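You operate a simulated robot arm through the tools that you are given. There is no shell and no other tool. Be economical: measure what you need, move in short steps, check, and stop when the job is done.

The job below is to be done with a simulated two-armed robot. You get a single attempt, and the scene is never put back.

Task
Put the red tub on the ledge of the white floor box. Fetch the 10 A fuse from the low shelf of the control board and stand it on the top of the upper steel shelf. Turn the start hour knob to 07:00. Open the thermostat lid, turn the thermostat knob to 45, then shut the lid. Take the tall white head from the top of the grey platform and leave it on the free end of the press bench. Put the grey plastic pipe on the top of the trestle table away on the top of the wooden cabinet. Lift the boiler flap open. The order is free. Set down upright: fuse, tall white head, grey plastic pipe.

Only the result counts: the job must be done as asked and must still hold three seconds after the hand-in. Knocking over, shifting, dropping, spilling or breaking anything else fails it. A push-on lid holds only when it is set on centred and level and pressed home; a screw cap is set on level and turned clockwise until tight.

Robot
Two 7-joint arms with two-finger parallel grippers on one trunk, on a base that drives. Base frame: it is fixed to the floor where the robot stands at the start and does not move with it; the origin is under the middle of the robot, x ahead of it, y to its left, z up. Readings come in cm, rad, newtons and seconds.
The left shoulder is at the start at [8, 13.1, 94.7], the right one opposite. With the tool pointing down near the work surface each hand reaches from about 10 to 78 cm from the robot's upright axis, wherever it stands, measured 20 degrees to its own side. Places, roughly: boiler flap [-40, -190, 120]; free end of the press bench [-450, 120, 90]; fuse [75, -25, 75]; grey plastic pipe (3x3x6 cm) [-270, -10, 80]; ledge of the white floor box (24x26 cm) [-194, 298, 56]; start hour knob [80, 20, 120]; tall white head [-100, 100, 50]; thermostat knob [20, 70, 100]; thermostat lid [20, 70, 100]; top of the upper steel shelf (17x14 cm) [74, -46, 116]; top of the wooden cabinet [-180, -190, 70]. Payload 1.57 kg a hand.
The TCP of each hand is the grasp point between the finger pads, 3 cm short of the fingertips. In the tool frame z runs along the fingers and y along their closing line. The gripper opens to 11 cm. The fingers are 2.4 cm wide and 1.2 cm thick; the gripper's body (4.8 by 11.2 cm) begins 7.8 cm behind the TCP.
Orientation is that of the tool frame in the base frame, as a unit quaternion [x, y, z, w]. With the fingers straight down and closing along the base's y, the tool's x points along the base's -x, its y along +y and its z along -z.

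Tools
- The arms move only by the tool play_rows. It takes "left_increments", "right_increments" or both (then of equal length, played together; a hand with none holds still); each is a list of rows, each an object of numbers (a shift or turn left out is 0, a gripper value left out holds the last): "hand": the opening, from 0 (shut) to 1 (fully open); "dx", "dy", "dz": the shift along the tool's x, y, z in cm; "rx", "ry", "rz": the turn, a rotation vector about the tool's x, y, z in rad. In form: [{"hand": .., "dx": .., "dy": .., "dz": .., "rx": .., "ry": .., "rz": ..}, ...]. A call has 1 to 8 rows; each row shifts and turns the commanded pose from where the row before left it, along the tool's axes as they then stand. Each row takes 0.2 s and may step no farther than 5 cm and 0.15 rad from the row before; otherwise, or with a gripper value out of range, the whole call is refused. A pose out of reach is approached as far as the arm can. The call stops where the force on the tool passes 40 N (or 10 N more than at its start, if that is more) or the arm is blocked; 0.2 s more then pass. The fingers move at their own pace (about 10.8 cm/s each) and stop on an object; they squeeze with about 21 N. The grip force told is the motor's: it shows also when the fingers shut on nothing. Time passes only in rows, and 0.2 s behind the last, so rows that do not move let the fingers close. The reply holds the time, the measured pose of the TCP, the force on the tool along the base axes, the opening and the grip force, in the units named above and with some noise, with the torque about the TCP (base axes, N m) and any sound that the robot's microphone picked up.
- Cameras (640 x 400 px; columns grow to the right, rows downward): "scene" is now at [-5.29, 3.12, 143.87]; the picture's right is [0.35, -0.94, 0.00], its down [-0.39, -0.14, -0.91] and it looks along [0.85, 0.32, -0.41] (base axes); focal length 214 px, centre (320, 200). "left" rides on the left gripper at [7, -1.6, -14.1] in its tool frame; the picture's right is [0.23, 0.97, 0.00], its down [-0.86, 0.20, -0.48] and it looks along [-0.47, 0.11, 0.88] (tool axes); focal length 222 px, centre (320, 200). "right" rides on the right gripper at [7, 1.6, -14.1] in its tool frame; the picture's right is [-0.23, 0.97, 0.00], its down [-0.86, -0.20, -0.48] and it looks along [-0.47, -0.11, 0.88] (tool axes); focal length 222 px, centre (320, 200). There is no depth. A picture from a camera that has moved, and an enlarged one, comes with that camera's place and axes in the base frame and with its lens.
- get_image(camera): a new picture of that camera. The clock stands still meanwhile.
- drive_base(legs): drives the robot by 1 to 6 legs, each [ahead, left, turn to the left] in cm, cm and rad, along the robot's own axes; the way and the turn of a leg run together, so that a leg with both is an arc; at most 150 cm and 3.142 rad a leg. The arms and the cameras ride along, it lands a little off, and it stops where it bumps. It gives what a move gives.
- pan_tilt(pan, tilt): turns the head with the scene camera to pan (to the left, within 1.902 rad either way) and tilt (down, from -0.506 to 1.204), counted from straight ahead of the robot. It gives what a move gives.
- close_up(camera, box): a new picture of the part [left, top, right, bottom] of that camera's present view, enlarged. The clock stands still meanwhile.
- sign_off(): hands the job in; it is judged then, once.

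Go step by step. Nothing tells you exact positions but the pictures and the camera data: compare them with the known pose of the tool, close in by small moves and look again before you grip or let go. The budget is 196 turns and 176 pictures, counting those below and the enlarged ones. Unless the task says otherwise, let go and move clear before handing in, and close with one line.

The tools are called after "Request:" as a command line: name --argument value ..., lists and objects as JSON in quotes. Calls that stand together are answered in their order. play_rows: Moves the arms, as the interface text tells. Its arguments: {"type":"object","properties":{"left_increments":{"type":"array"},"right_increments":{"type":"array"}},"required":[]} The other tools are called the same way: drive_base (legs) drives the base; pan_tilt (pan, tilt) turns the head that bears the scene camera; get_image (camera) takes a picture; close_up (camera, box) takes an enlarged picture of a part of a camera's view; sign_off () hands the job in.

At the start:

```text
t: 0.0
left_ee_pos: [30.77, 30.43, 132.06]
left_tcp_rot: [0.001, 1.0, 0.0, 0.0]
left_force: [0.3, -1.2, 0.4]
left_moment: [0.01, 0.0, -0.02]
left_opening: 11.02
left_grip_force: 0.0
right_ee_pos: [51.18, 0.28, 132.02]
right_tcp_rot: [0.0, 1.0, 0.0, 0.0]
right_force: [-0.2, -0.1, 0.2]
right_moment: [-0.01, 0.03, -0.03]
right_opening: 11.01
right_grip_force: 0.1
robot x, y, heading: [-0.0, -0.33, -0.001]
head pan, tilt: [0.354, 0.424]
```

scene: 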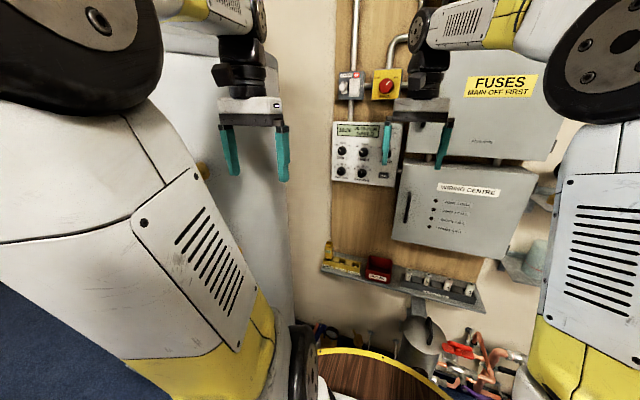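
right: 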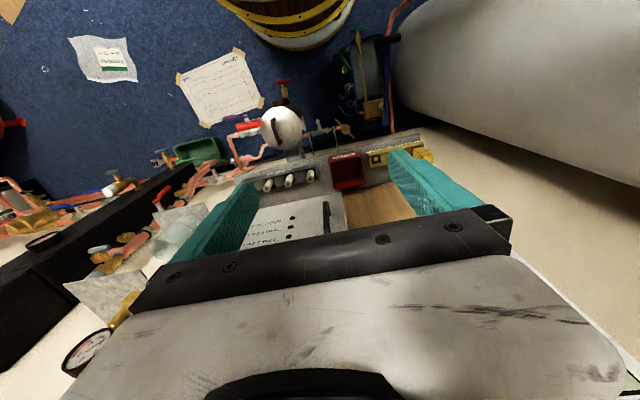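
left: 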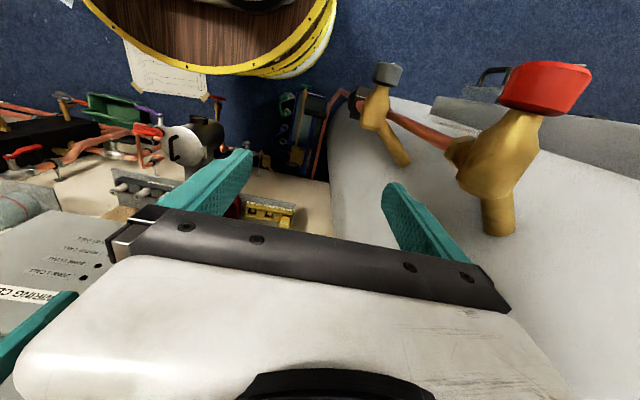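

I see the control board ahead with a programmer panel, a low shelf with fuses, and a white cylinder on the left. I'll take closer looks at these first.

Request:
close_up --camera "scene" --box '[310, 60, 420, 200]'

Request:
close_up --camera "scene" --box '[300, 220, 500, 345]'

Request:
pan_tilt --pan 1.3 --tilt 0.4

Request:
get_image --camera "scene"

Request:
pan_tilt --pan -0.5 --tilt 0.4

Request:
get_image --camera "scene"

```text
2.86 times, centred on (365, 130) of scene
camera zoom: at [-5.29, 3.12, 143.87], right [0.35, -0.94, 0.0], down [-0.39, -0.14, -0.91], along [0.85, 0.32, -0.41], focal length 613 px, centre (191, 400)
```

zoom: 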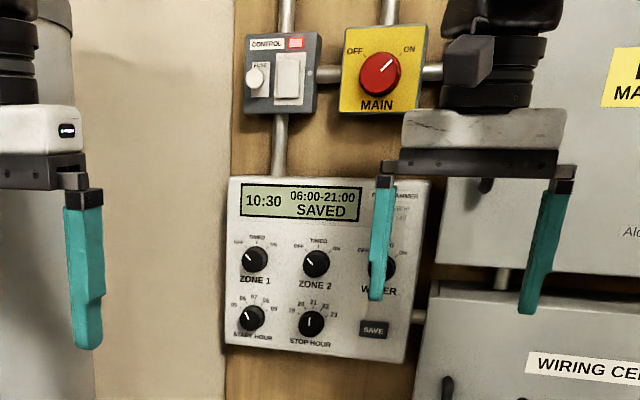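

```text
3.20 times, centred on (400, 282) of scene
camera zoom: at [-5.29, 3.12, 143.87], right [0.35, -0.94, 0.0], down [-0.39, -0.14, -0.91], along [0.85, 0.32, -0.41], focal length 686 px, centre (64, -64)
```

zoom: 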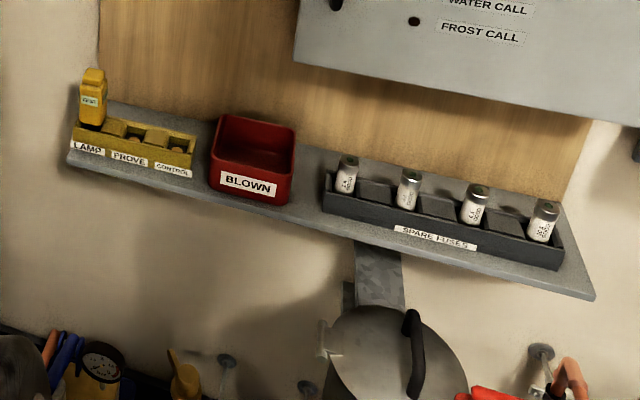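

```text
t: 1.2
left_ee_pos: [30.79, 30.48, 132.13]
left_tcp_rot: [-0.001, 1.0, 0.0, 0.0]
left_force: [-0.1, -0.4, 0.3]
left_moment: [-0.01, -0.02, -0.01]
left_opening: 10.99
left_grip_force: 0.1
right_ee_pos: [51.14, 0.34, 131.97]
right_tcp_rot: [0.0, 1.0, -0.001, 0.0]
right_force: [-1.4, -0.5, -0.1]
right_moment: [-0.02, -0.02, 0.0]
right_opening: 10.99
right_grip_force: 0.0
robot x, y, heading: [0.07, 0.44, -0.004]
head pan, tilt: [1.3, 0.4]
```

```text
170 pictures are left
camera scene: at [-11.47, 8.84, 144.1], right [0.96, -0.27, 0.0], down [-0.1, -0.37, -0.92], along [0.25, 0.89, -0.39], focal length 214 px, centre (320, 200)
```

scene: 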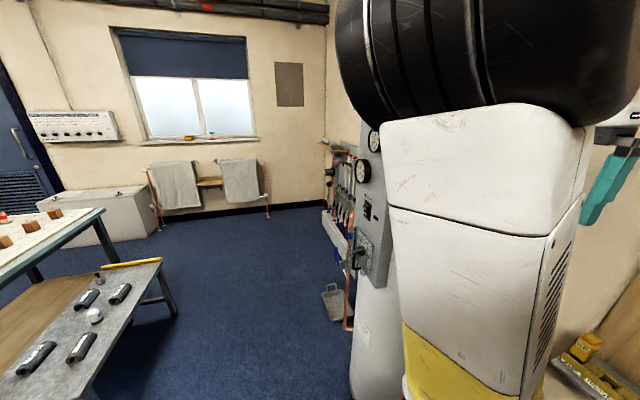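

```text
t: 3.0
left_ee_pos: [30.82, 30.33, 131.95]
left_tcp_rot: [0.001, 1.0, 0.0, 0.0]
left_force: [0.5, -0.1, -0.1]
left_moment: [0.02, 0.0, 0.01]
left_opening: 11.02
left_grip_force: 0.1
right_ee_pos: [51.16, 0.33, 131.99]
right_tcp_rot: [0.0, 1.0, 0.0, 0.0]
right_force: [-0.5, -0.1, 0.7]
right_moment: [0.02, -0.05, -0.01]
right_opening: 11.01
right_grip_force: 0.1
robot x, y, heading: [0.07, -0.04, -0.002]
head pan, tilt: [-0.499, 0.4]
```

```text
169 pictures are left
camera scene: at [-5.82, -4.52, 144.1], right [-0.48, -0.88, 0.0], down [-0.34, 0.19, -0.92], along [0.81, -0.44, -0.39], focal length 214 px, centre (320, 200)
```

scene: 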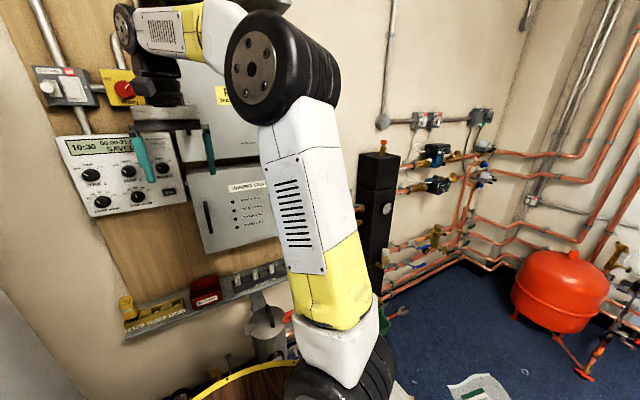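

The "BLOWN" tub is the red tub; the fuses sit in a rack on the low shelf. I'll look closer at the fuse labels.

Request:
close_up --camera "scene" --box '[190, 250, 300, 320]'

Request:
pan_tilt --pan 0.0 --tilt 0.7

Request:
get_image --camera "scene"

Request:
close_up --camera "right" --box '[230, 140, 350, 215]'

Request:
close_up --camera "left" --box '[480, 50, 640, 150]'

```text
5.71 times, centred on (245, 285) of scene
camera zoom: at [-5.82, -4.52, 144.1], right [-0.48, -0.88, 0.0], down [-0.34, 0.19, -0.92], along [0.81, -0.44, -0.39], focal length 1226 px, centre (749, -286)
```

zoom: 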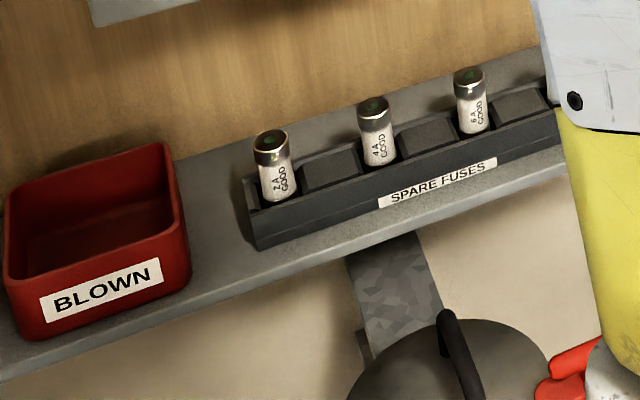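

```text
t: 4.0
left_ee_pos: [30.89, 30.48, 131.99]
left_tcp_rot: [0.0, 1.0, 0.0, 0.0]
left_force: [-0.9, 1.7, 0.7]
left_moment: [-0.03, 0.01, -0.01]
left_opening: 11.02
left_grip_force: 0.0
right_ee_pos: [51.11, 0.44, 132.03]
right_tcp_rot: [0.0, 1.0, -0.001, 0.0]
right_force: [0.5, -0.6, 0.1]
right_moment: [0.0, 0.04, -0.01]
right_opening: 11.0
right_grip_force: 0.1
robot x, y, heading: [0.03, -0.19, -0.002]
head pan, tilt: [0.0, 0.7]
```

```text
167 pictures are left
camera scene: at [-5.45, -0.09, 141.42], right [0.0, -1.0, 0.0], down [-0.64, 0.0, -0.77], along [0.77, 0.0, -0.64], focal length 214 px, centre (320, 200)
```

scene: 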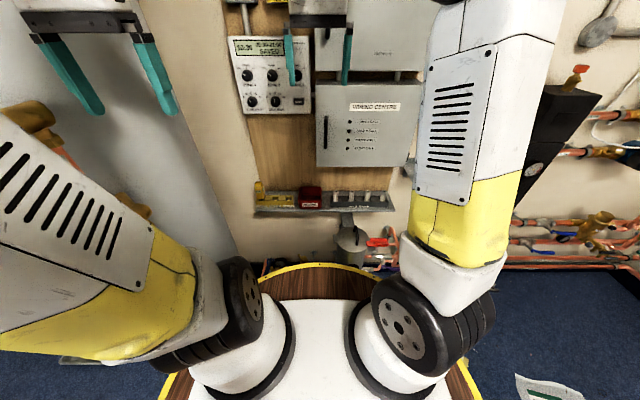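

```text
5.33 times, centred on (290, 178) of right
camera zoom: at [44.26, 2.11, 146.08], right [0.23, 0.97, 0.0], down [0.86, -0.2, 0.48], along [0.47, -0.11, -0.88], focal length 1185 px, centre (480, 320)
```

zoom: 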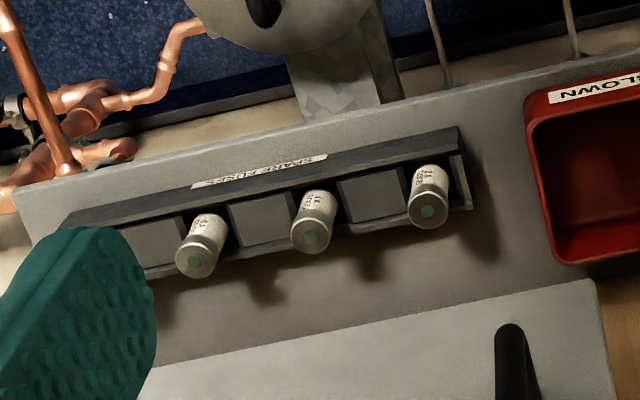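

```text
4.00 times, centred on (560, 100) of left
camera zoom: at [23.82, 28.82, 146.14], right [-0.23, 0.97, 0.0], down [0.86, 0.2, 0.48], along [0.47, 0.11, -0.88], focal length 888 px, centre (-640, 600)
```

zoom: 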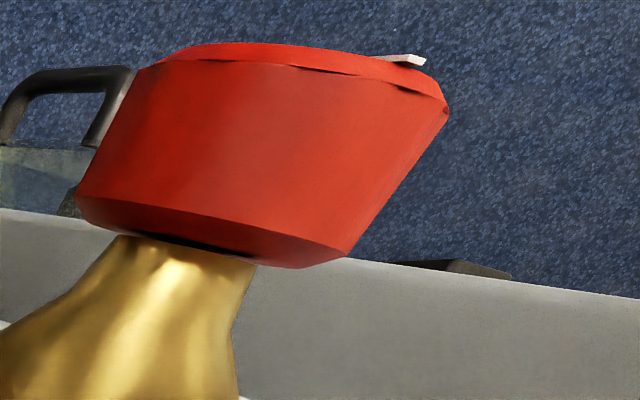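

The first three read 2 A, 4 A, 6 A; I'll check the fourth and the upper steel shelf.

Request:
close_up --camera "scene" --box '[325, 180, 405, 230]'

Request:
close_up --camera "scene" --box '[220, 20, 420, 145]'

Request:
pan_tilt --pan -0.75 --tilt 0.1

Request:
get_image --camera "scene"

```text
8.00 times, centred on (365, 205) of scene
camera zoom: at [-5.45, -0.09, 141.42], right [0.0, -1.0, 0.0], down [-0.64, 0.0, -0.77], along [0.77, 0.0, -0.64], focal length 1716 px, centre (-40, 160)
```

zoom: 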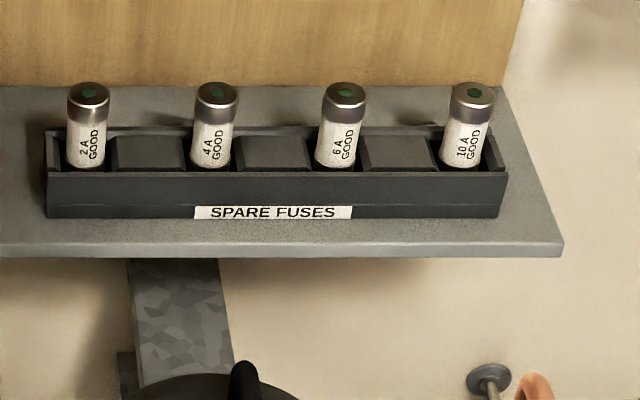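

```text
3.20 times, centred on (320, 82) of scene
camera zoom: at [-5.45, -0.09, 141.42], right [0.0, -1.0, 0.0], down [-0.64, 0.0, -0.77], along [0.77, 0.0, -0.64], focal length 686 px, centre (320, 576)
```

zoom: 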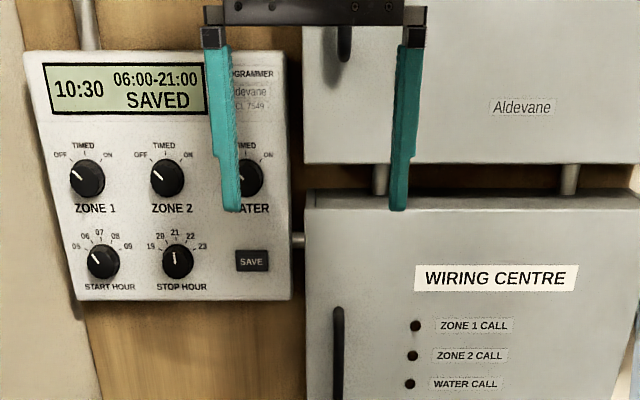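

```text
t: 5.1
left_ee_pos: [30.87, 30.41, 132.0]
left_tcp_rot: [-0.001, 1.0, 0.0, 0.0]
left_force: [0.8, 0.3, 0.1]
left_moment: [0.03, 0.0, -0.02]
left_opening: 11.01
left_grip_force: 0.1
right_ee_pos: [51.28, 0.3, 131.99]
right_tcp_rot: [0.0, 1.0, 0.0, 0.0]
right_force: [0.0, -0.5, -0.2]
right_moment: [-0.01, 0.0, 0.03]
right_opening: 10.98
right_grip_force: 0.0
robot x, y, heading: [-0.13, 0.03, -0.0]
head pan, tilt: [-0.75, 0.099]
```

```text
162 pictures are left
camera scene: at [-7.21, -6.36, 146.88], right [-0.68, -0.73, 0.0], down [-0.07, 0.07, -0.99], along [0.73, -0.68, -0.1], focal length 214 px, centre (320, 200)
```

scene: 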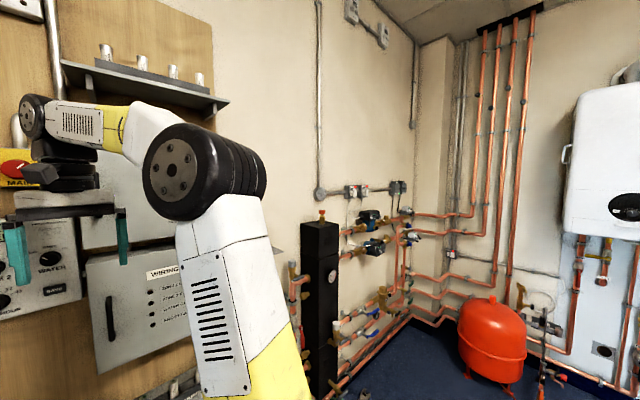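

The rightmost spare fuse is the 10 A one, about [75, -30, 77]. I'll bring the right hand back and down, tilted toward the board, to look with its camera.

Request:
play_rows --right_increments '[{"dx": 5, "hand": 0.5}, {"dy": -5}, {"dy": -5}, {"dy": -5}, {"dy": -5}, {"dy": -5}, {"dy": -5}, {"dx": 3, "dz": 4}]'

Request:
play_rows --right_increments '[{"dz": 5}, {"dz": 5}, {"dz": 5}, {"ry": -0.15}, {"ry": -0.15}, {"ry": -0.15}, {"ry": -0.15}, {"ry": -0.15}]'

Request:
get_image --camera "right"

Request:
pan_tilt --pan -0.3 --tilt 0.5

Request:
get_image --camera "scene"

```text
t: 6.9
left_ee_pos: [30.86, 30.49, 131.99]
left_tcp_rot: [-0.001, 1.0, 0.0, 0.0]
left_force: [0.6, -0.8, 0.4]
left_moment: [0.0, 0.03, -0.02]
left_opening: 11.02
left_grip_force: 0.1
right_ee_pos: [42.92, -29.64, 128.06]
right_tcp_rot: [0.0, 1.0, 0.0, 0.0]
right_force: [1.7, 1.2, 0.7]
right_moment: [-0.03, 0.05, 0.02]
right_opening: 5.47
right_grip_force: 0.2
robot x, y, heading: [-0.08, -0.28, 0.003]
head pan, tilt: [-0.75, 0.099]
```

```text
t: 8.7
left_ee_pos: [30.85, 30.53, 131.94]
left_tcp_rot: [0.0, 1.0, 0.0, 0.0]
left_force: [0.3, -0.2, -0.3]
left_moment: [-0.01, 0.01, 0.0]
left_opening: 11.02
left_grip_force: 0.0
right_ee_pos: [43.15, -29.73, 112.99]
right_tcp_rot: [0.0, 0.931, -0.001, 0.366]
right_force: [1.2, 0.3, -0.1]
right_moment: [0.01, 0.0, 0.05]
right_opening: 5.51
right_grip_force: 0.1
robot x, y, heading: [0.1, -0.06, 0.0]
head pan, tilt: [-0.75, 0.099]
```

```text
161 pictures are left
camera right: at [28.49, -27.94, 118.5], right [0.17, 0.97, 0.15], down [0.3, -0.2, 0.93], along [0.94, -0.11, -0.32], focal length 222 px, centre (320, 200)
```

right: 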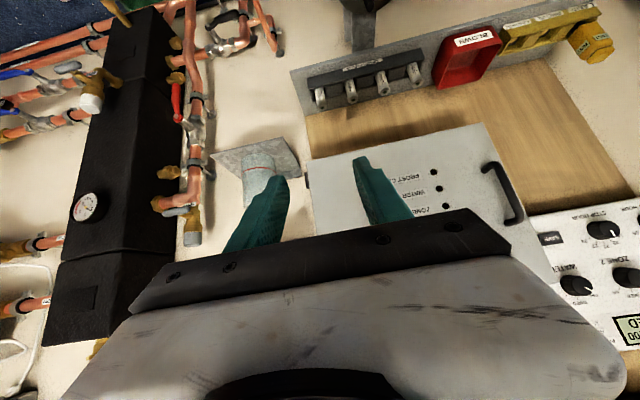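

```text
t: 9.6
left_ee_pos: [30.8, 30.39, 131.92]
left_tcp_rot: [0.0, 1.0, 0.0, 0.0]
left_force: [-0.8, 0.4, -0.4]
left_moment: [0.0, -0.01, 0.0]
left_opening: 11.02
left_grip_force: 0.1
right_ee_pos: [43.15, -29.87, 112.96]
right_tcp_rot: [-0.001, 0.931, 0.001, 0.365]
right_force: [-0.4, -0.2, -0.2]
right_moment: [0.02, 0.02, 0.02]
right_opening: 5.51
right_grip_force: 0.1
robot x, y, heading: [-0.1, 0.35, 0.002]
head pan, tilt: [-0.3, 0.499]
```

```text
160 pictures are left
camera scene: at [-5.27, -2.79, 143.19], right [-0.3, -0.95, 0.0], down [-0.46, 0.14, -0.88], along [0.84, -0.26, -0.48], focal length 214 px, centre (320, 200)
```

scene: 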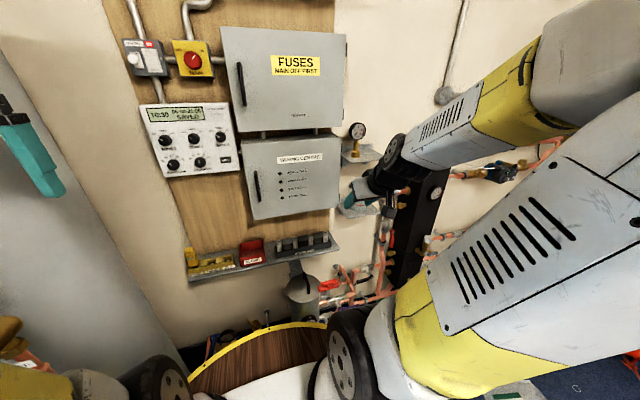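

Two small shelves lie right of the wiring centre; the upper one (z≈116) carries a gauge. I'll look closer.

Request:
close_up --camera "scene" --box '[325, 110, 405, 220]'

Request:
close_up --camera "right" --box '[280, 40, 440, 140]'

```text
3.64 times, centred on (365, 165) of scene
camera zoom: at [-5.27, -2.79, 143.19], right [-0.3, -0.95, 0.0], down [-0.46, 0.14, -0.88], along [0.84, -0.26, -0.48], focal length 780 px, centre (156, 327)
```

zoom: 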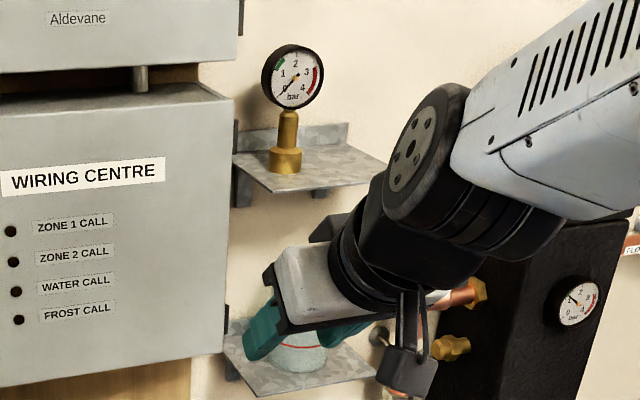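

```text
4.00 times, centred on (360, 90) of right
camera zoom: at [28.47, -27.96, 118.54], right [0.17, 0.97, 0.15], down [0.3, -0.2, 0.93], along [0.94, -0.11, -0.33], focal length 888 px, centre (160, 640)
```

zoom: 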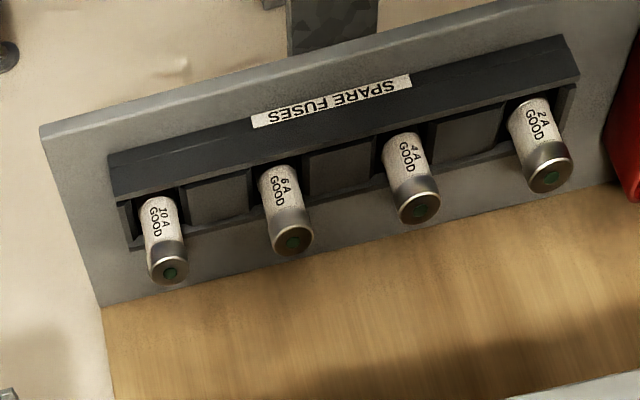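

The 10 A fuse sits upright, top at about [75, -29.6, 78]. I'll close in along the finger direction and check.

Request:
play_rows --right_increments '[{"dz": 4.5, "dx": 1.1}, {"dz": 4.5}, {"dz": 4.5}, {"dz": 4.5}, {"dz": 4.5}, {"dz": 4.5}, {"dz": 3}]'

Request:
get_image --camera "right"

Request:
get_image --camera "scene"

```text
t: 11.2
left_ee_pos: [30.8, 30.21, 132.05]
left_tcp_rot: [0.001, 1.0, 0.0, 0.0]
left_force: [-0.1, -0.2, 0.6]
left_moment: [0.05, -0.05, -0.02]
left_opening: 11.02
left_grip_force: 0.0
right_ee_pos: [62.89, -29.97, 89.99]
right_tcp_rot: [0.001, 0.931, -0.001, 0.366]
right_force: [-0.4, 0.4, -0.4]
right_moment: [0.04, 0.0, -0.01]
right_opening: 5.5
right_grip_force: 0.1
robot x, y, heading: [0.12, 0.15, -0.002]
head pan, tilt: [-0.3, 0.499]
```

```text
157 pictures are left
camera right: at [48.15, -28.26, 95.63], right [0.17, 0.97, 0.15], down [0.3, -0.2, 0.93], along [0.94, -0.11, -0.33], focal length 222 px, centre (320, 200)
```

right: 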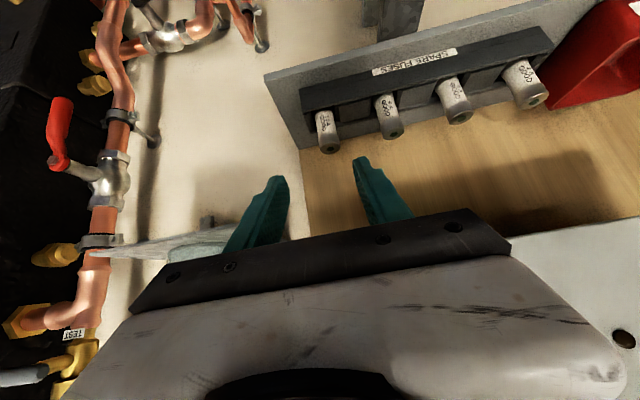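

```text
156 pictures are left
camera scene: at [-5.33, -2.84, 143.18], right [-0.3, -0.95, 0.0], down [-0.46, 0.14, -0.88], along [0.84, -0.26, -0.48], focal length 214 px, centre (320, 200)
```

scene: 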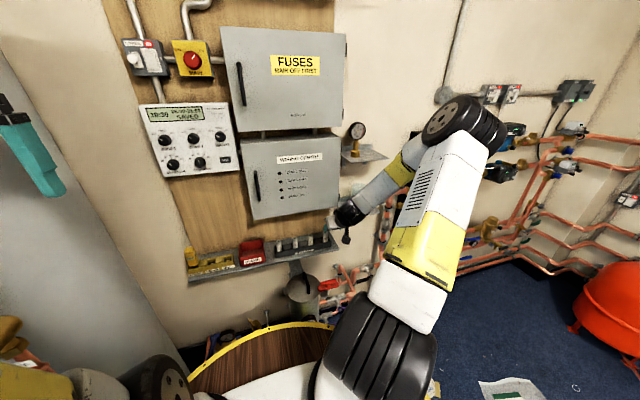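

Aligned laterally so far; I'll zoom for a precise bearing on the fuse.

Request:
close_up --camera "right" --box '[280, 90, 400, 165]'

Request:
close_up --camera "scene" --box '[260, 190, 380, 265]'

```text
5.33 times, centred on (340, 128) of right
camera zoom: at [48.15, -28.26, 95.63], right [0.17, 0.97, 0.15], down [0.3, -0.2, 0.93], along [0.94, -0.11, -0.33], focal length 1185 px, centre (213, 587)
```

zoom: 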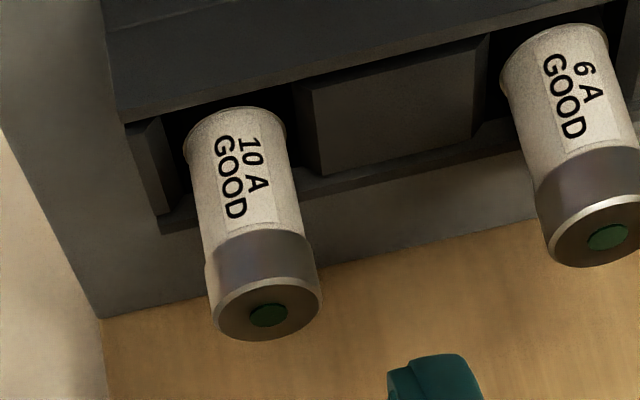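

```text
5.33 times, centred on (320, 228) of scene
camera zoom: at [-5.33, -2.84, 143.18], right [-0.3, -0.95, 0.0], down [-0.46, 0.14, -0.88], along [0.84, -0.26, -0.48], focal length 1144 px, centre (320, 53)
```

zoom: 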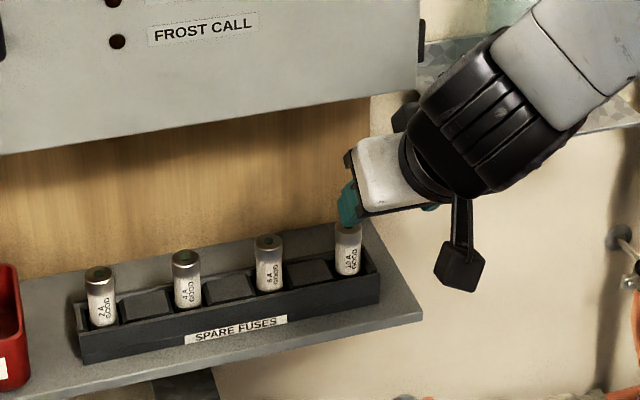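

Request:
play_rows --right_increments '[{"dz": 4, "dy": 1.0}, {"dz": 4}, {}]'

Request:
get_image --camera "right"

Request:
close_up --camera "scene" --box '[280, 195, 360, 260]'

```text
t: 12.0
left_ee_pos: [30.78, 30.31, 131.9]
left_tcp_rot: [0.0, 1.0, 0.001, 0.0]
left_force: [1.0, -0.5, 0.9]
left_moment: [-0.02, 0.01, 0.0]
left_opening: 11.01
left_grip_force: 0.2
right_ee_pos: [68.31, -28.73, 84.09]
right_tcp_rot: [0.0, 0.931, 0.0, 0.365]
right_force: [-0.4, -0.1, -0.1]
right_moment: [0.0, -0.02, 0.0]
right_opening: 5.51
right_grip_force: 0.1
robot x, y, heading: [0.0, 0.2, -0.004]
head pan, tilt: [-0.3, 0.499]
```

```text
153 pictures are left
camera right: at [53.67, -26.92, 89.58], right [0.17, 0.97, 0.15], down [0.3, -0.2, 0.93], along [0.94, -0.11, -0.33], focal length 222 px, centre (320, 200)
```

right: 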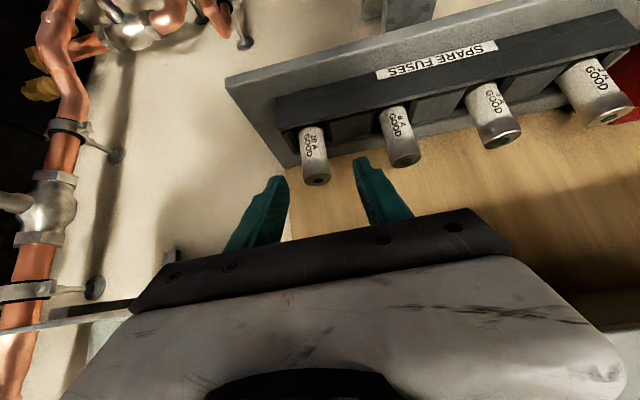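

```text
6.15 times, centred on (320, 228) of scene
camera zoom: at [-5.26, -2.78, 143.18], right [-0.3, -0.96, 0.0], down [-0.46, 0.14, -0.88], along [0.84, -0.26, -0.48], focal length 1320 px, centre (320, 31)
```

zoom: 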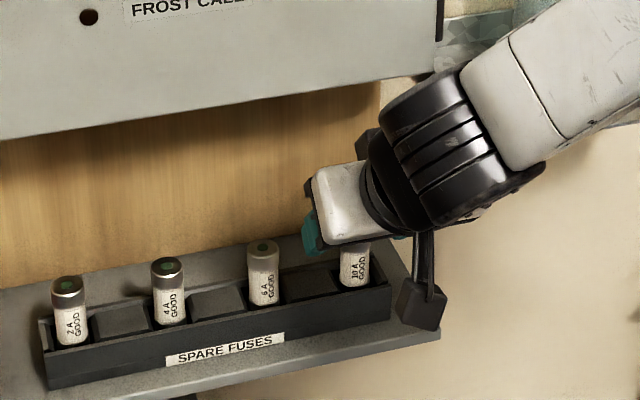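

Request:
play_rows --right_increments '[{"dz": 2, "dy": -0.8, "dx": -0.8}, {"dz": 2}, {}]'

Request:
close_up --camera "right" --box '[220, 100, 420, 225]'

```text
t: 12.8
left_ee_pos: [30.86, 30.39, 131.98]
left_tcp_rot: [0.0, 1.0, 0.0, -0.001]
left_force: [0.9, 0.3, -0.1]
left_moment: [-0.02, -0.02, -0.02]
left_opening: 11.02
left_grip_force: 0.0
right_ee_pos: [71.78, -29.36, 81.89]
right_tcp_rot: [0.0, 0.931, 0.0, 0.366]
right_force: [0.0, 0.8, -0.4]
right_moment: [0.02, -0.03, 0.02]
right_opening: 5.51
right_grip_force: 0.0
robot x, y, heading: [0.19, -0.18, 0.003]
head pan, tilt: [-0.3, 0.499]
```

```text
3.20 times, centred on (320, 162) of right
camera zoom: at [57.1, -27.7, 87.4], right [0.17, 0.97, 0.16], down [0.3, -0.2, 0.93], along [0.94, -0.11, -0.33], focal length 711 px, centre (320, 320)
```

zoom: 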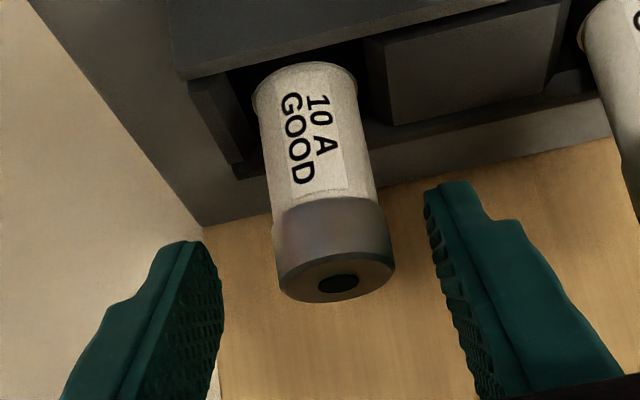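

Triangulating all the hand views, the fuse top is at about [70, -28.9, 82.2], already between the fingers. I lower slightly and look.

Request:
play_rows --right_increments '[{"dz": -0.6, "dx": 1.0, "dy": 0.3}, {"dx": 0.9}, {}]'

Request:
close_up --camera "right" --box '[220, 100, 420, 225]'

Request:
close_up --camera "scene" --box '[280, 195, 360, 260]'

```text
t: 13.6
left_ee_pos: [30.9, 30.47, 131.98]
left_tcp_rot: [0.0, 1.0, 0.001, 0.0]
left_force: [-0.5, 0.5, 0.1]
left_moment: [-0.01, 0.01, 0.0]
left_opening: 11.0
left_grip_force: 0.1
right_ee_pos: [69.83, -29.2, 81.0]
right_tcp_rot: [0.0, 0.931, 0.0, 0.366]
right_force: [-0.2, 1.2, 1.2]
right_moment: [0.0, 0.0, -0.04]
right_opening: 5.51
right_grip_force: 0.0
robot x, y, heading: [-0.24, -0.33, 0.004]
head pan, tilt: [-0.3, 0.499]
```

```text
3.20 times, centred on (320, 162) of right
camera zoom: at [55.15, -27.38, 86.59], right [0.17, 0.97, 0.15], down [0.3, -0.2, 0.93], along [0.94, -0.11, -0.33], focal length 711 px, centre (320, 320)
```

zoom: 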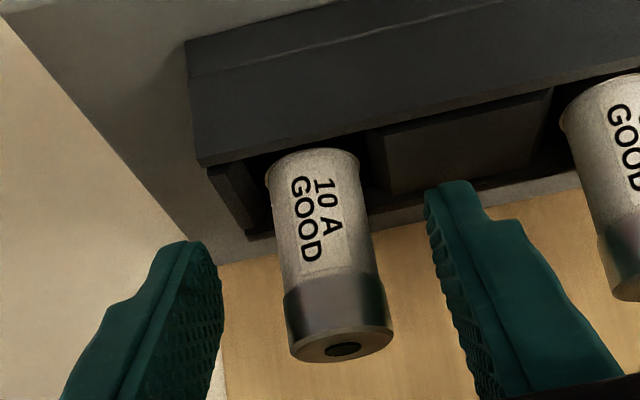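

```text
6.15 times, centred on (320, 228) of scene
camera zoom: at [-5.26, -2.78, 143.18], right [-0.3, -0.96, 0.0], down [-0.46, 0.14, -0.88], along [0.84, -0.26, -0.48], focal length 1320 px, centre (320, 31)
```

zoom: 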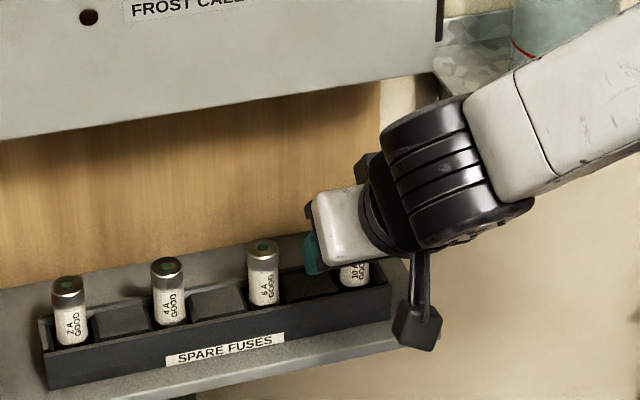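

The fuse is between the pads at TCP height; closing.

Request:
play_rows --right_increments '[{"hand": 0.3}, {"hand": 0.1}, {"hand": 0.1}, {"hand": 0.1}]'

Request:
close_up --camera "right" --box '[220, 100, 420, 225]'

```text
t: 14.6
left_ee_pos: [30.8, 30.46, 132.06]
left_tcp_rot: [0.0, 1.0, 0.0, 0.0]
left_force: [-0.1, -0.3, 1.0]
left_moment: [-0.03, 0.02, -0.02]
left_opening: 11.01
left_grip_force: 0.1
right_ee_pos: [69.69, -29.12, 81.02]
right_tcp_rot: [0.0, 0.931, 0.0, 0.366]
right_force: [0.3, 0.3, 0.3]
right_moment: [0.03, -0.03, 0.02]
right_opening: 2.32
right_grip_force: 20.9
robot x, y, heading: [-0.2, 0.29, -0.001]
head pan, tilt: [-0.3, 0.499]
```

```text
3.20 times, centred on (320, 162) of right
camera zoom: at [55.16, -27.37, 86.6], right [0.17, 0.97, 0.15], down [0.3, -0.2, 0.93], along [0.94, -0.11, -0.33], focal length 711 px, centre (320, 320)
```

zoom: 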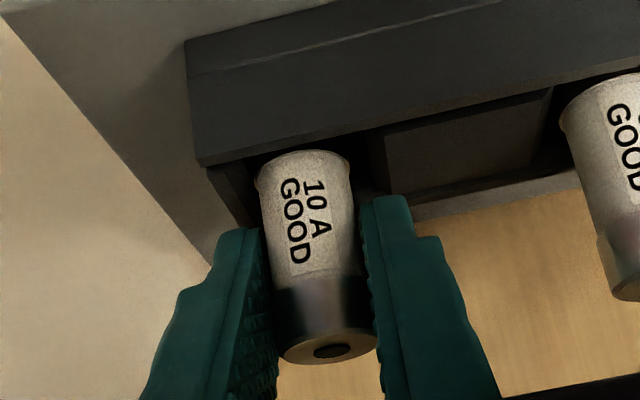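

Gripped at 2.3 cm. Lifting straight up, then backing out.

Request:
play_rows --right_increments '[{"dx": -1.36, "dz": -1.46}, {"dx": -3.41, "dz": -3.66}, {"dx": -1.5, "dz": -1.6}, {"dx": 3.5, "dz": -3.3}, {"dx": 3.5, "dz": -3.3}, {"dx": 3.5, "dz": -3.3}, {"dx": 3.5, "dz": -3.3}]'

Request:
play_rows --right_increments '[{"dx": -3.41, "dz": -3.66}, {"dx": -3.41, "dz": -3.66}, {"dx": -3.41, "dz": -3.66}, {"dx": -3.41, "dz": -3.66}, {"dx": -3.41, "dz": -3.66}, {"dx": -3.41, "dz": -3.66}, {"dx": -3.41, "dz": -3.66}]'

Request:
get_image --camera "right"

Request:
get_image --camera "scene"

```text
t: 16.2
left_ee_pos: [30.95, 30.36, 131.91]
left_tcp_rot: [0.0, 1.0, 0.001, 0.0]
left_force: [-0.7, -0.7, -0.2]
left_moment: [0.0, 0.0, -0.04]
left_opening: 11.0
left_grip_force: 0.0
right_ee_pos: [50.64, -28.8, 90.47]
right_tcp_rot: [0.0, 0.93, 0.0, 0.367]
right_force: [0.7, -0.4, 0.2]
right_moment: [0.01, 0.0, 0.02]
right_opening: 2.34
right_grip_force: 21.2
robot x, y, heading: [-0.04, -0.0, 0.0]
head pan, tilt: [-0.3, 0.499]
```

```text
t: 17.8
left_ee_pos: [30.77, 30.44, 131.96]
left_tcp_rot: [0.0, 1.0, 0.0, 0.0]
left_force: [-0.1, 1.0, 0.5]
left_moment: [0.01, -0.01, 0.01]
left_opening: 10.99
left_grip_force: 0.2
right_ee_pos: [50.43, -29.16, 125.45]
right_tcp_rot: [0.001, 0.931, 0.0, 0.366]
right_force: [0.7, 0.2, -0.4]
right_moment: [0.03, 0.01, 0.01]
right_opening: 2.34
right_grip_force: 21.3
robot x, y, heading: [-0.02, -0.15, 0.001]
head pan, tilt: [-0.3, 0.499]
```

```text
147 pictures are left
camera right: at [35.76, -27.44, 130.98], right [0.17, 0.97, 0.16], down [0.3, -0.2, 0.93], along [0.94, -0.11, -0.33], focal length 222 px, centre (320, 200)
```

right: 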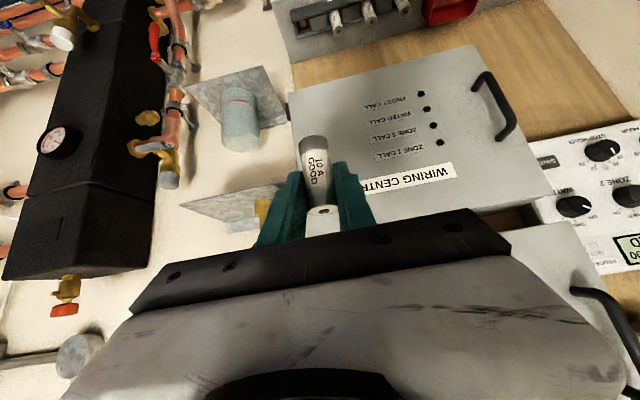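

```text
146 pictures are left
camera scene: at [-5.25, -2.81, 143.18], right [-0.3, -0.96, 0.0], down [-0.46, 0.14, -0.88], along [0.84, -0.26, -0.48], focal length 214 px, centre (320, 200)
```

scene: 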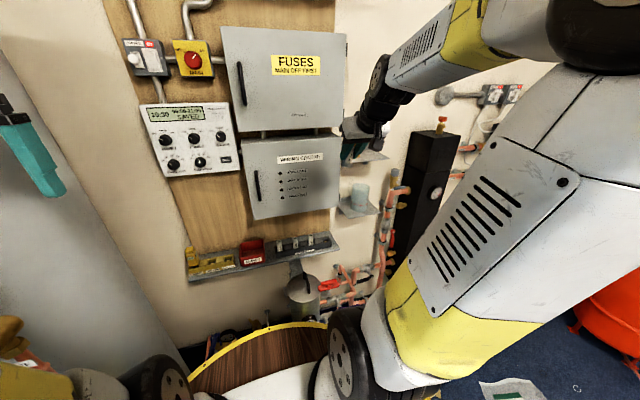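

Fuse is held upright, its bottom about 4.6 cm below the TCP. I move sideways and up to see the upper shelf.

Request:
play_rows --right_increments '[{"dx": -3.41, "dz": -3.66}, {"dx": -3.41, "dz": -3.66}, {"dy": -5}, {"dy": -5}, {"dy": -5}, {"dy": -5}, {}]'

Request:
get_image --camera "right"

Request:
get_image --camera "scene"

```text
t: 19.4
left_ee_pos: [30.81, 30.31, 132.0]
left_tcp_rot: [0.001, 1.0, 0.001, 0.0]
left_force: [0.6, 0.8, 0.0]
left_moment: [-0.05, 0.02, -0.04]
left_opening: 11.0
left_grip_force: 0.0
right_ee_pos: [50.38, -49.16, 135.57]
right_tcp_rot: [0.0, 0.931, 0.001, 0.365]
right_force: [0.2, 0.5, -0.2]
right_moment: [-0.03, -0.02, -0.01]
right_opening: 2.34
right_grip_force: 20.6
robot x, y, heading: [-0.3, 0.16, -0.002]
head pan, tilt: [-0.3, 0.499]
```

```text
145 pictures are left
camera right: at [35.51, -47.39, 141.06], right [0.17, 0.97, 0.15], down [0.3, -0.2, 0.93], along [0.94, -0.11, -0.33], focal length 222 px, centre (320, 200)
```

right: 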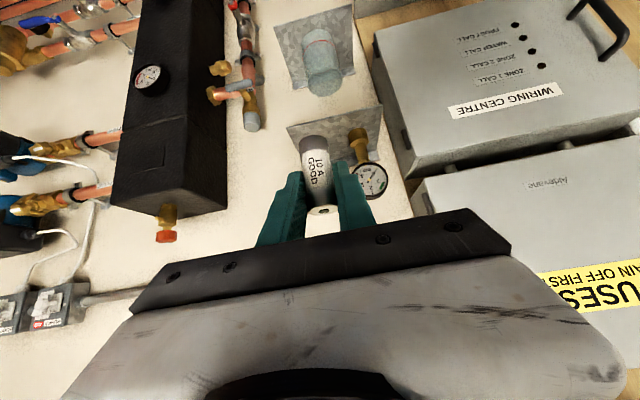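

```text
144 pictures are left
camera scene: at [-5.26, -2.79, 143.18], right [-0.3, -0.96, 0.0], down [-0.46, 0.14, -0.88], along [0.84, -0.26, -0.48], focal length 214 px, centre (320, 200)
```

scene: 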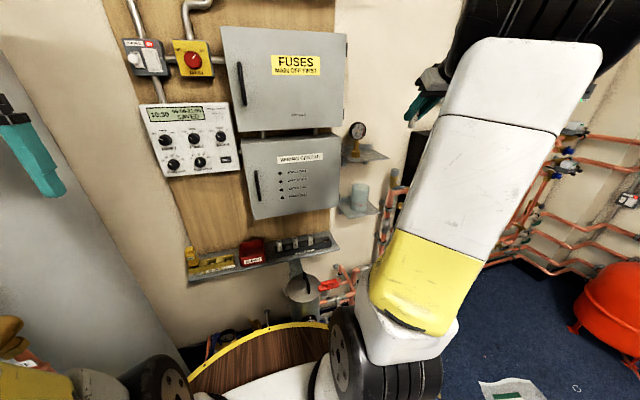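

Request:
close_up --camera "right" --box '[260, 90, 420, 190]'

Request:
close_up --camera "scene" --box '[320, 110, 400, 160]'

```text
4.00 times, centred on (340, 140) of right
camera zoom: at [35.51, -47.39, 141.06], right [0.17, 0.97, 0.15], down [0.3, -0.2, 0.93], along [0.94, -0.11, -0.33], focal length 888 px, centre (240, 440)
```

zoom: 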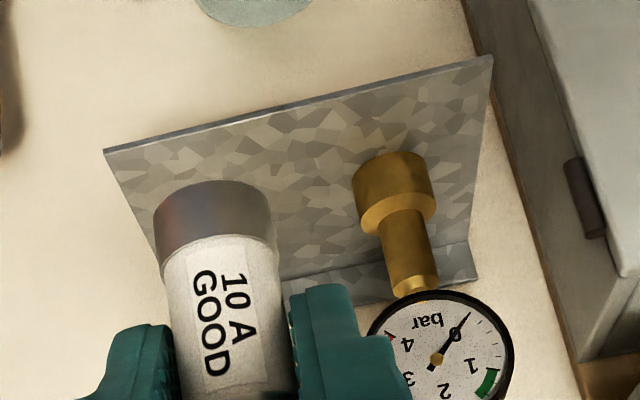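

```text
8.00 times, centred on (360, 135) of scene
camera zoom: at [-5.26, -2.79, 143.18], right [-0.3, -0.96, 0.0], down [-0.46, 0.14, -0.88], along [0.84, -0.26, -0.48], focal length 1716 px, centre (0, 720)
```

zoom: 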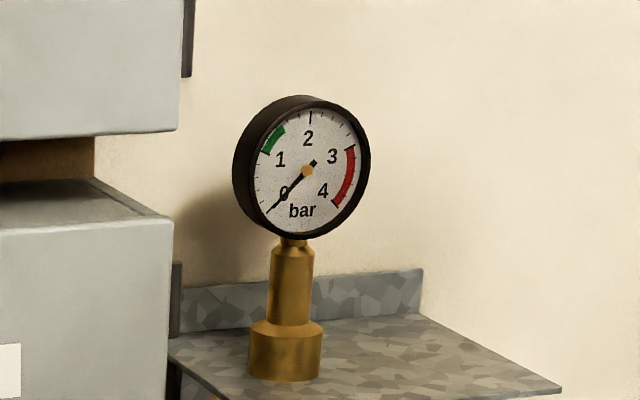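

Shelf: x 66.7–80.7, y −38 to −55, z≈116; gauge at about [71, −42.5]. I'll place the fuse at [70, −51.7].

Request:
play_rows --right_increments '[{"dy": -2.5, "dx": 3.41, "dz": 2.5}, {"dx": -3.66, "dz": 3.41}, {"dx": -3.66, "dz": 3.41}, {"dx": -3.66, "dz": 3.41}, {"dx": -3.66, "dz": 3.41}, {"dx": 3.0, "dz": 3.2}, {}]'

Request:
get_image --camera "right"

Request:
close_up --camera "scene" --box '[310, 80, 430, 180]'

```text
t: 21.0
left_ee_pos: [30.89, 30.4, 131.94]
left_tcp_rot: [0.0, 1.0, 0.0, 0.0]
left_force: [-0.3, 0.8, 0.8]
left_moment: [-0.01, -0.02, 0.03]
left_opening: 11.0
left_grip_force: 0.1
right_ee_pos: [69.86, -51.24, 126.82]
right_tcp_rot: [-0.001, 0.93, 0.0, 0.367]
right_force: [0.1, -0.1, -0.3]
right_moment: [0.01, 0.02, -0.02]
right_opening: 2.33
right_grip_force: 21.5
robot x, y, heading: [-0.15, 0.01, 0.002]
head pan, tilt: [-0.3, 0.499]
```

```text
141 pictures are left
camera right: at [55.17, -49.42, 132.44], right [0.17, 0.97, 0.15], down [0.3, -0.2, 0.93], along [0.94, -0.11, -0.33], focal length 222 px, centre (320, 200)
```

right: 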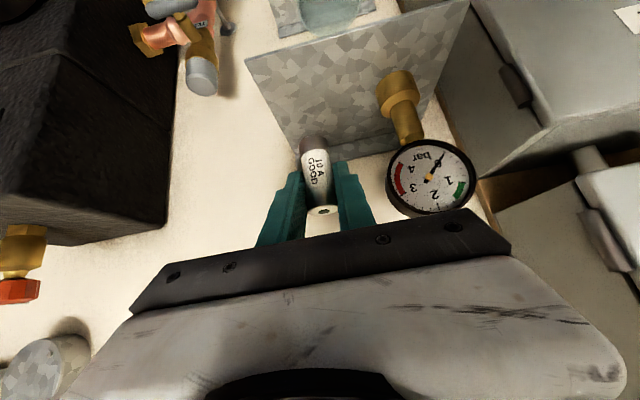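

```text
4.00 times, centred on (370, 130) of scene
camera zoom: at [-5.24, -2.79, 143.18], right [-0.3, -0.96, 0.0], down [-0.46, 0.14, -0.88], along [0.84, -0.26, -0.48], focal length 858 px, centre (120, 480)
```

zoom: 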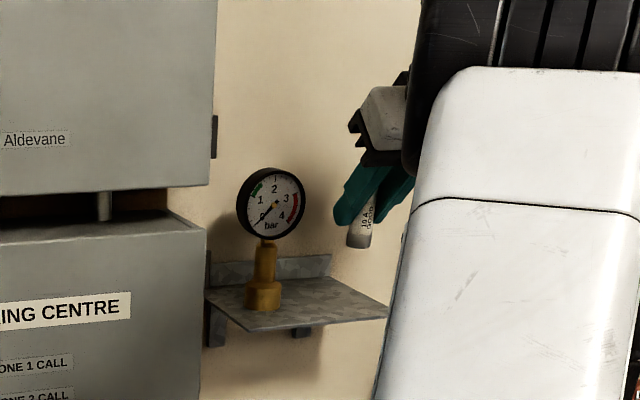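

Request:
play_rows --right_increments '[{"dx": 2.05, "dz": 2.2}, {"dx": 1.02, "dz": 1.1}, {}]'

Request:
get_image --camera "right"

Request:
close_up --camera "scene" --box '[310, 80, 430, 180]'

```text
t: 21.8
left_ee_pos: [30.86, 30.41, 132.03]
left_tcp_rot: [0.0, 1.0, 0.001, -0.001]
left_force: [0.3, 0.3, -0.3]
left_moment: [0.01, 0.0, 0.0]
left_opening: 11.01
left_grip_force: 0.1
right_ee_pos: [69.94, -51.46, 122.5]
right_tcp_rot: [0.001, 0.931, -0.001, 0.366]
right_force: [-0.7, -0.4, -0.7]
right_moment: [0.0, 0.03, -0.03]
right_opening: 2.35
right_grip_force: 20.9
robot x, y, heading: [0.47, -0.38, -0.001]
head pan, tilt: [-0.3, 0.499]
```

```text
139 pictures are left
camera right: at [55.21, -49.68, 128.15], right [0.17, 0.97, 0.15], down [0.3, -0.2, 0.93], along [0.94, -0.11, -0.33], focal length 222 px, centre (320, 200)
```

right: 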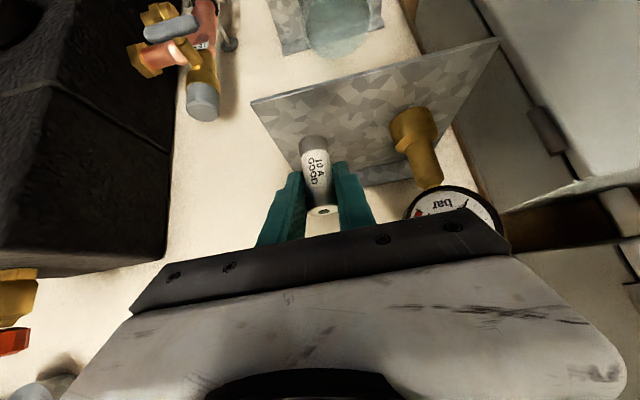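

```text
4.00 times, centred on (370, 130) of scene
camera zoom: at [-5.25, -2.79, 143.18], right [-0.3, -0.96, 0.0], down [-0.46, 0.14, -0.88], along [0.84, -0.26, -0.48], focal length 858 px, centre (120, 480)
```

zoom: 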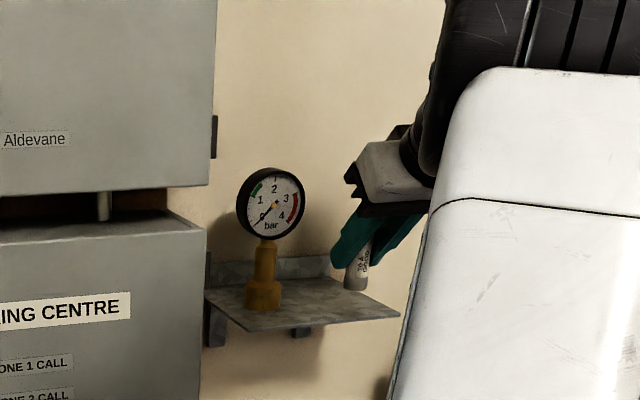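

Request:
play_rows --right_increments '[{"dx": 0.34, "dz": 0.366}, {"dx": 0.34, "dz": 0.366}, {"dx": 0.27, "dz": 0.29}, {}]'

Request:
close_up --camera "scene" --box '[360, 120, 400, 160]'

Request:
close_up --camera "right" --box '[240, 60, 400, 220]'

```text
t: 22.8
left_ee_pos: [30.8, 30.33, 131.99]
left_tcp_rot: [0.0, 1.0, 0.0, 0.0]
left_force: [0.0, -1.0, 0.2]
left_moment: [-0.03, -0.01, 0.01]
left_opening: 11.01
left_grip_force: 0.0
right_ee_pos: [69.85, -51.56, 121.2]
right_tcp_rot: [0.0, 0.931, 0.0, 0.366]
right_force: [0.2, 0.2, -0.6]
right_moment: [0.0, 0.01, -0.02]
right_opening: 2.34
right_grip_force: 21.1
robot x, y, heading: [-0.16, -0.18, 0.004]
head pan, tilt: [-0.3, 0.499]
```

```text
10.00 times, centred on (380, 140) of scene
camera zoom: at [-5.26, -2.79, 143.18], right [-0.3, -0.96, 0.0], down [-0.46, 0.14, -0.88], along [0.84, -0.26, -0.48], focal length 2145 px, centre (-280, 800)
```

zoom: 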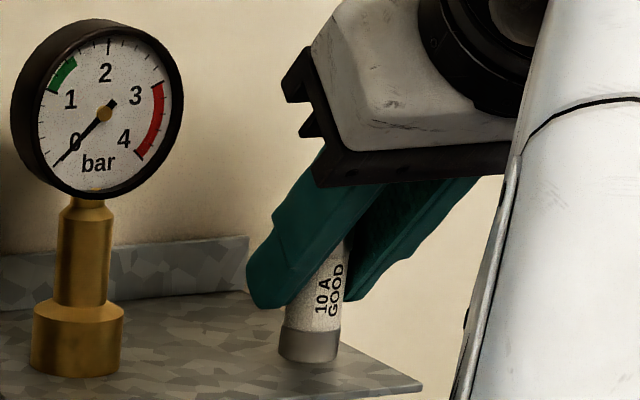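

```text
2.50 times, centred on (320, 140) of right
camera zoom: at [55.11, -49.89, 126.68], right [0.17, 0.97, 0.15], down [0.3, -0.2, 0.93], along [0.94, -0.11, -0.33], focal length 555 px, centre (320, 350)
```

zoom: 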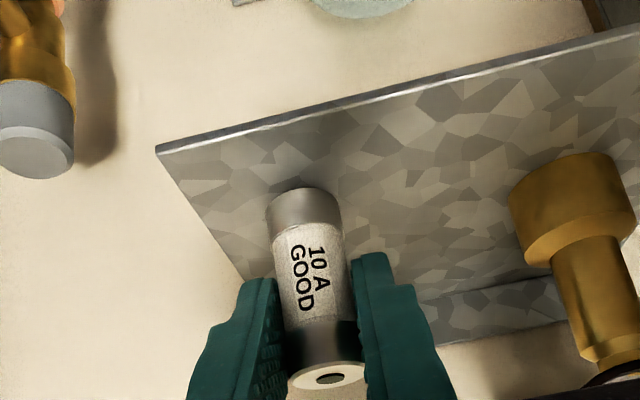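

Request:
play_rows --right_increments '[{"dx": 0.14, "dz": 0.146}, {"dx": 0.14, "dz": 0.146}, {}]'

```text
t: 23.6
left_ee_pos: [30.84, 30.35, 131.95]
left_tcp_rot: [0.0, 1.0, 0.0, 0.0]
left_force: [-0.2, 0.3, 0.1]
left_moment: [-0.01, 0.0, 0.01]
left_opening: 11.04
left_grip_force: 0.0
right_ee_pos: [69.72, -51.59, 120.64]
right_tcp_rot: [-0.001, 0.93, 0.0, 0.367]
right_force: [-0.1, -0.4, 1.5]
right_moment: [-0.05, -0.01, -0.02]
right_opening: 2.31
right_grip_force: 21.1
robot x, y, heading: [0.39, -0.07, -0.002]
head pan, tilt: [-0.3, 0.499]
```

Request:
play_rows --right_increments '[{"dx": 0.1, "dz": 0.11}, {}]'

Request:
close_up --camera "scene" --box '[360, 120, 400, 160]'

```text
t: 24.2
left_ee_pos: [30.8, 30.37, 131.96]
left_tcp_rot: [0.0, 1.0, 0.0, 0.0]
left_force: [0.0, 0.2, -0.3]
left_moment: [0.02, -0.03, -0.02]
left_opening: 10.99
left_grip_force: 0.1
right_ee_pos: [69.6, -51.61, 120.7]
right_tcp_rot: [0.0, 0.93, 0.0, 0.367]
right_force: [2.4, -1.6, 5.9]
right_moment: [0.01, -0.12, 0.01]
right_opening: 2.32
right_grip_force: 20.7
robot x, y, heading: [0.01, 0.1, -0.004]
head pan, tilt: [-0.3, 0.499]
```

```text
10.00 times, centred on (380, 140) of scene
camera zoom: at [-5.26, -2.77, 143.18], right [-0.3, -0.96, 0.0], down [-0.46, 0.14, -0.88], along [0.84, -0.26, -0.48], focal length 2145 px, centre (-280, 800)
```

zoom: 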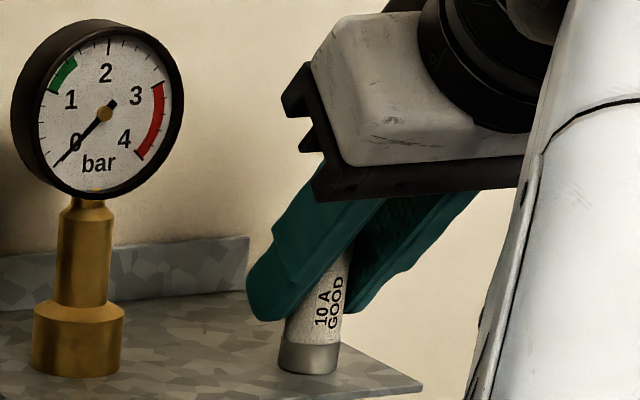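

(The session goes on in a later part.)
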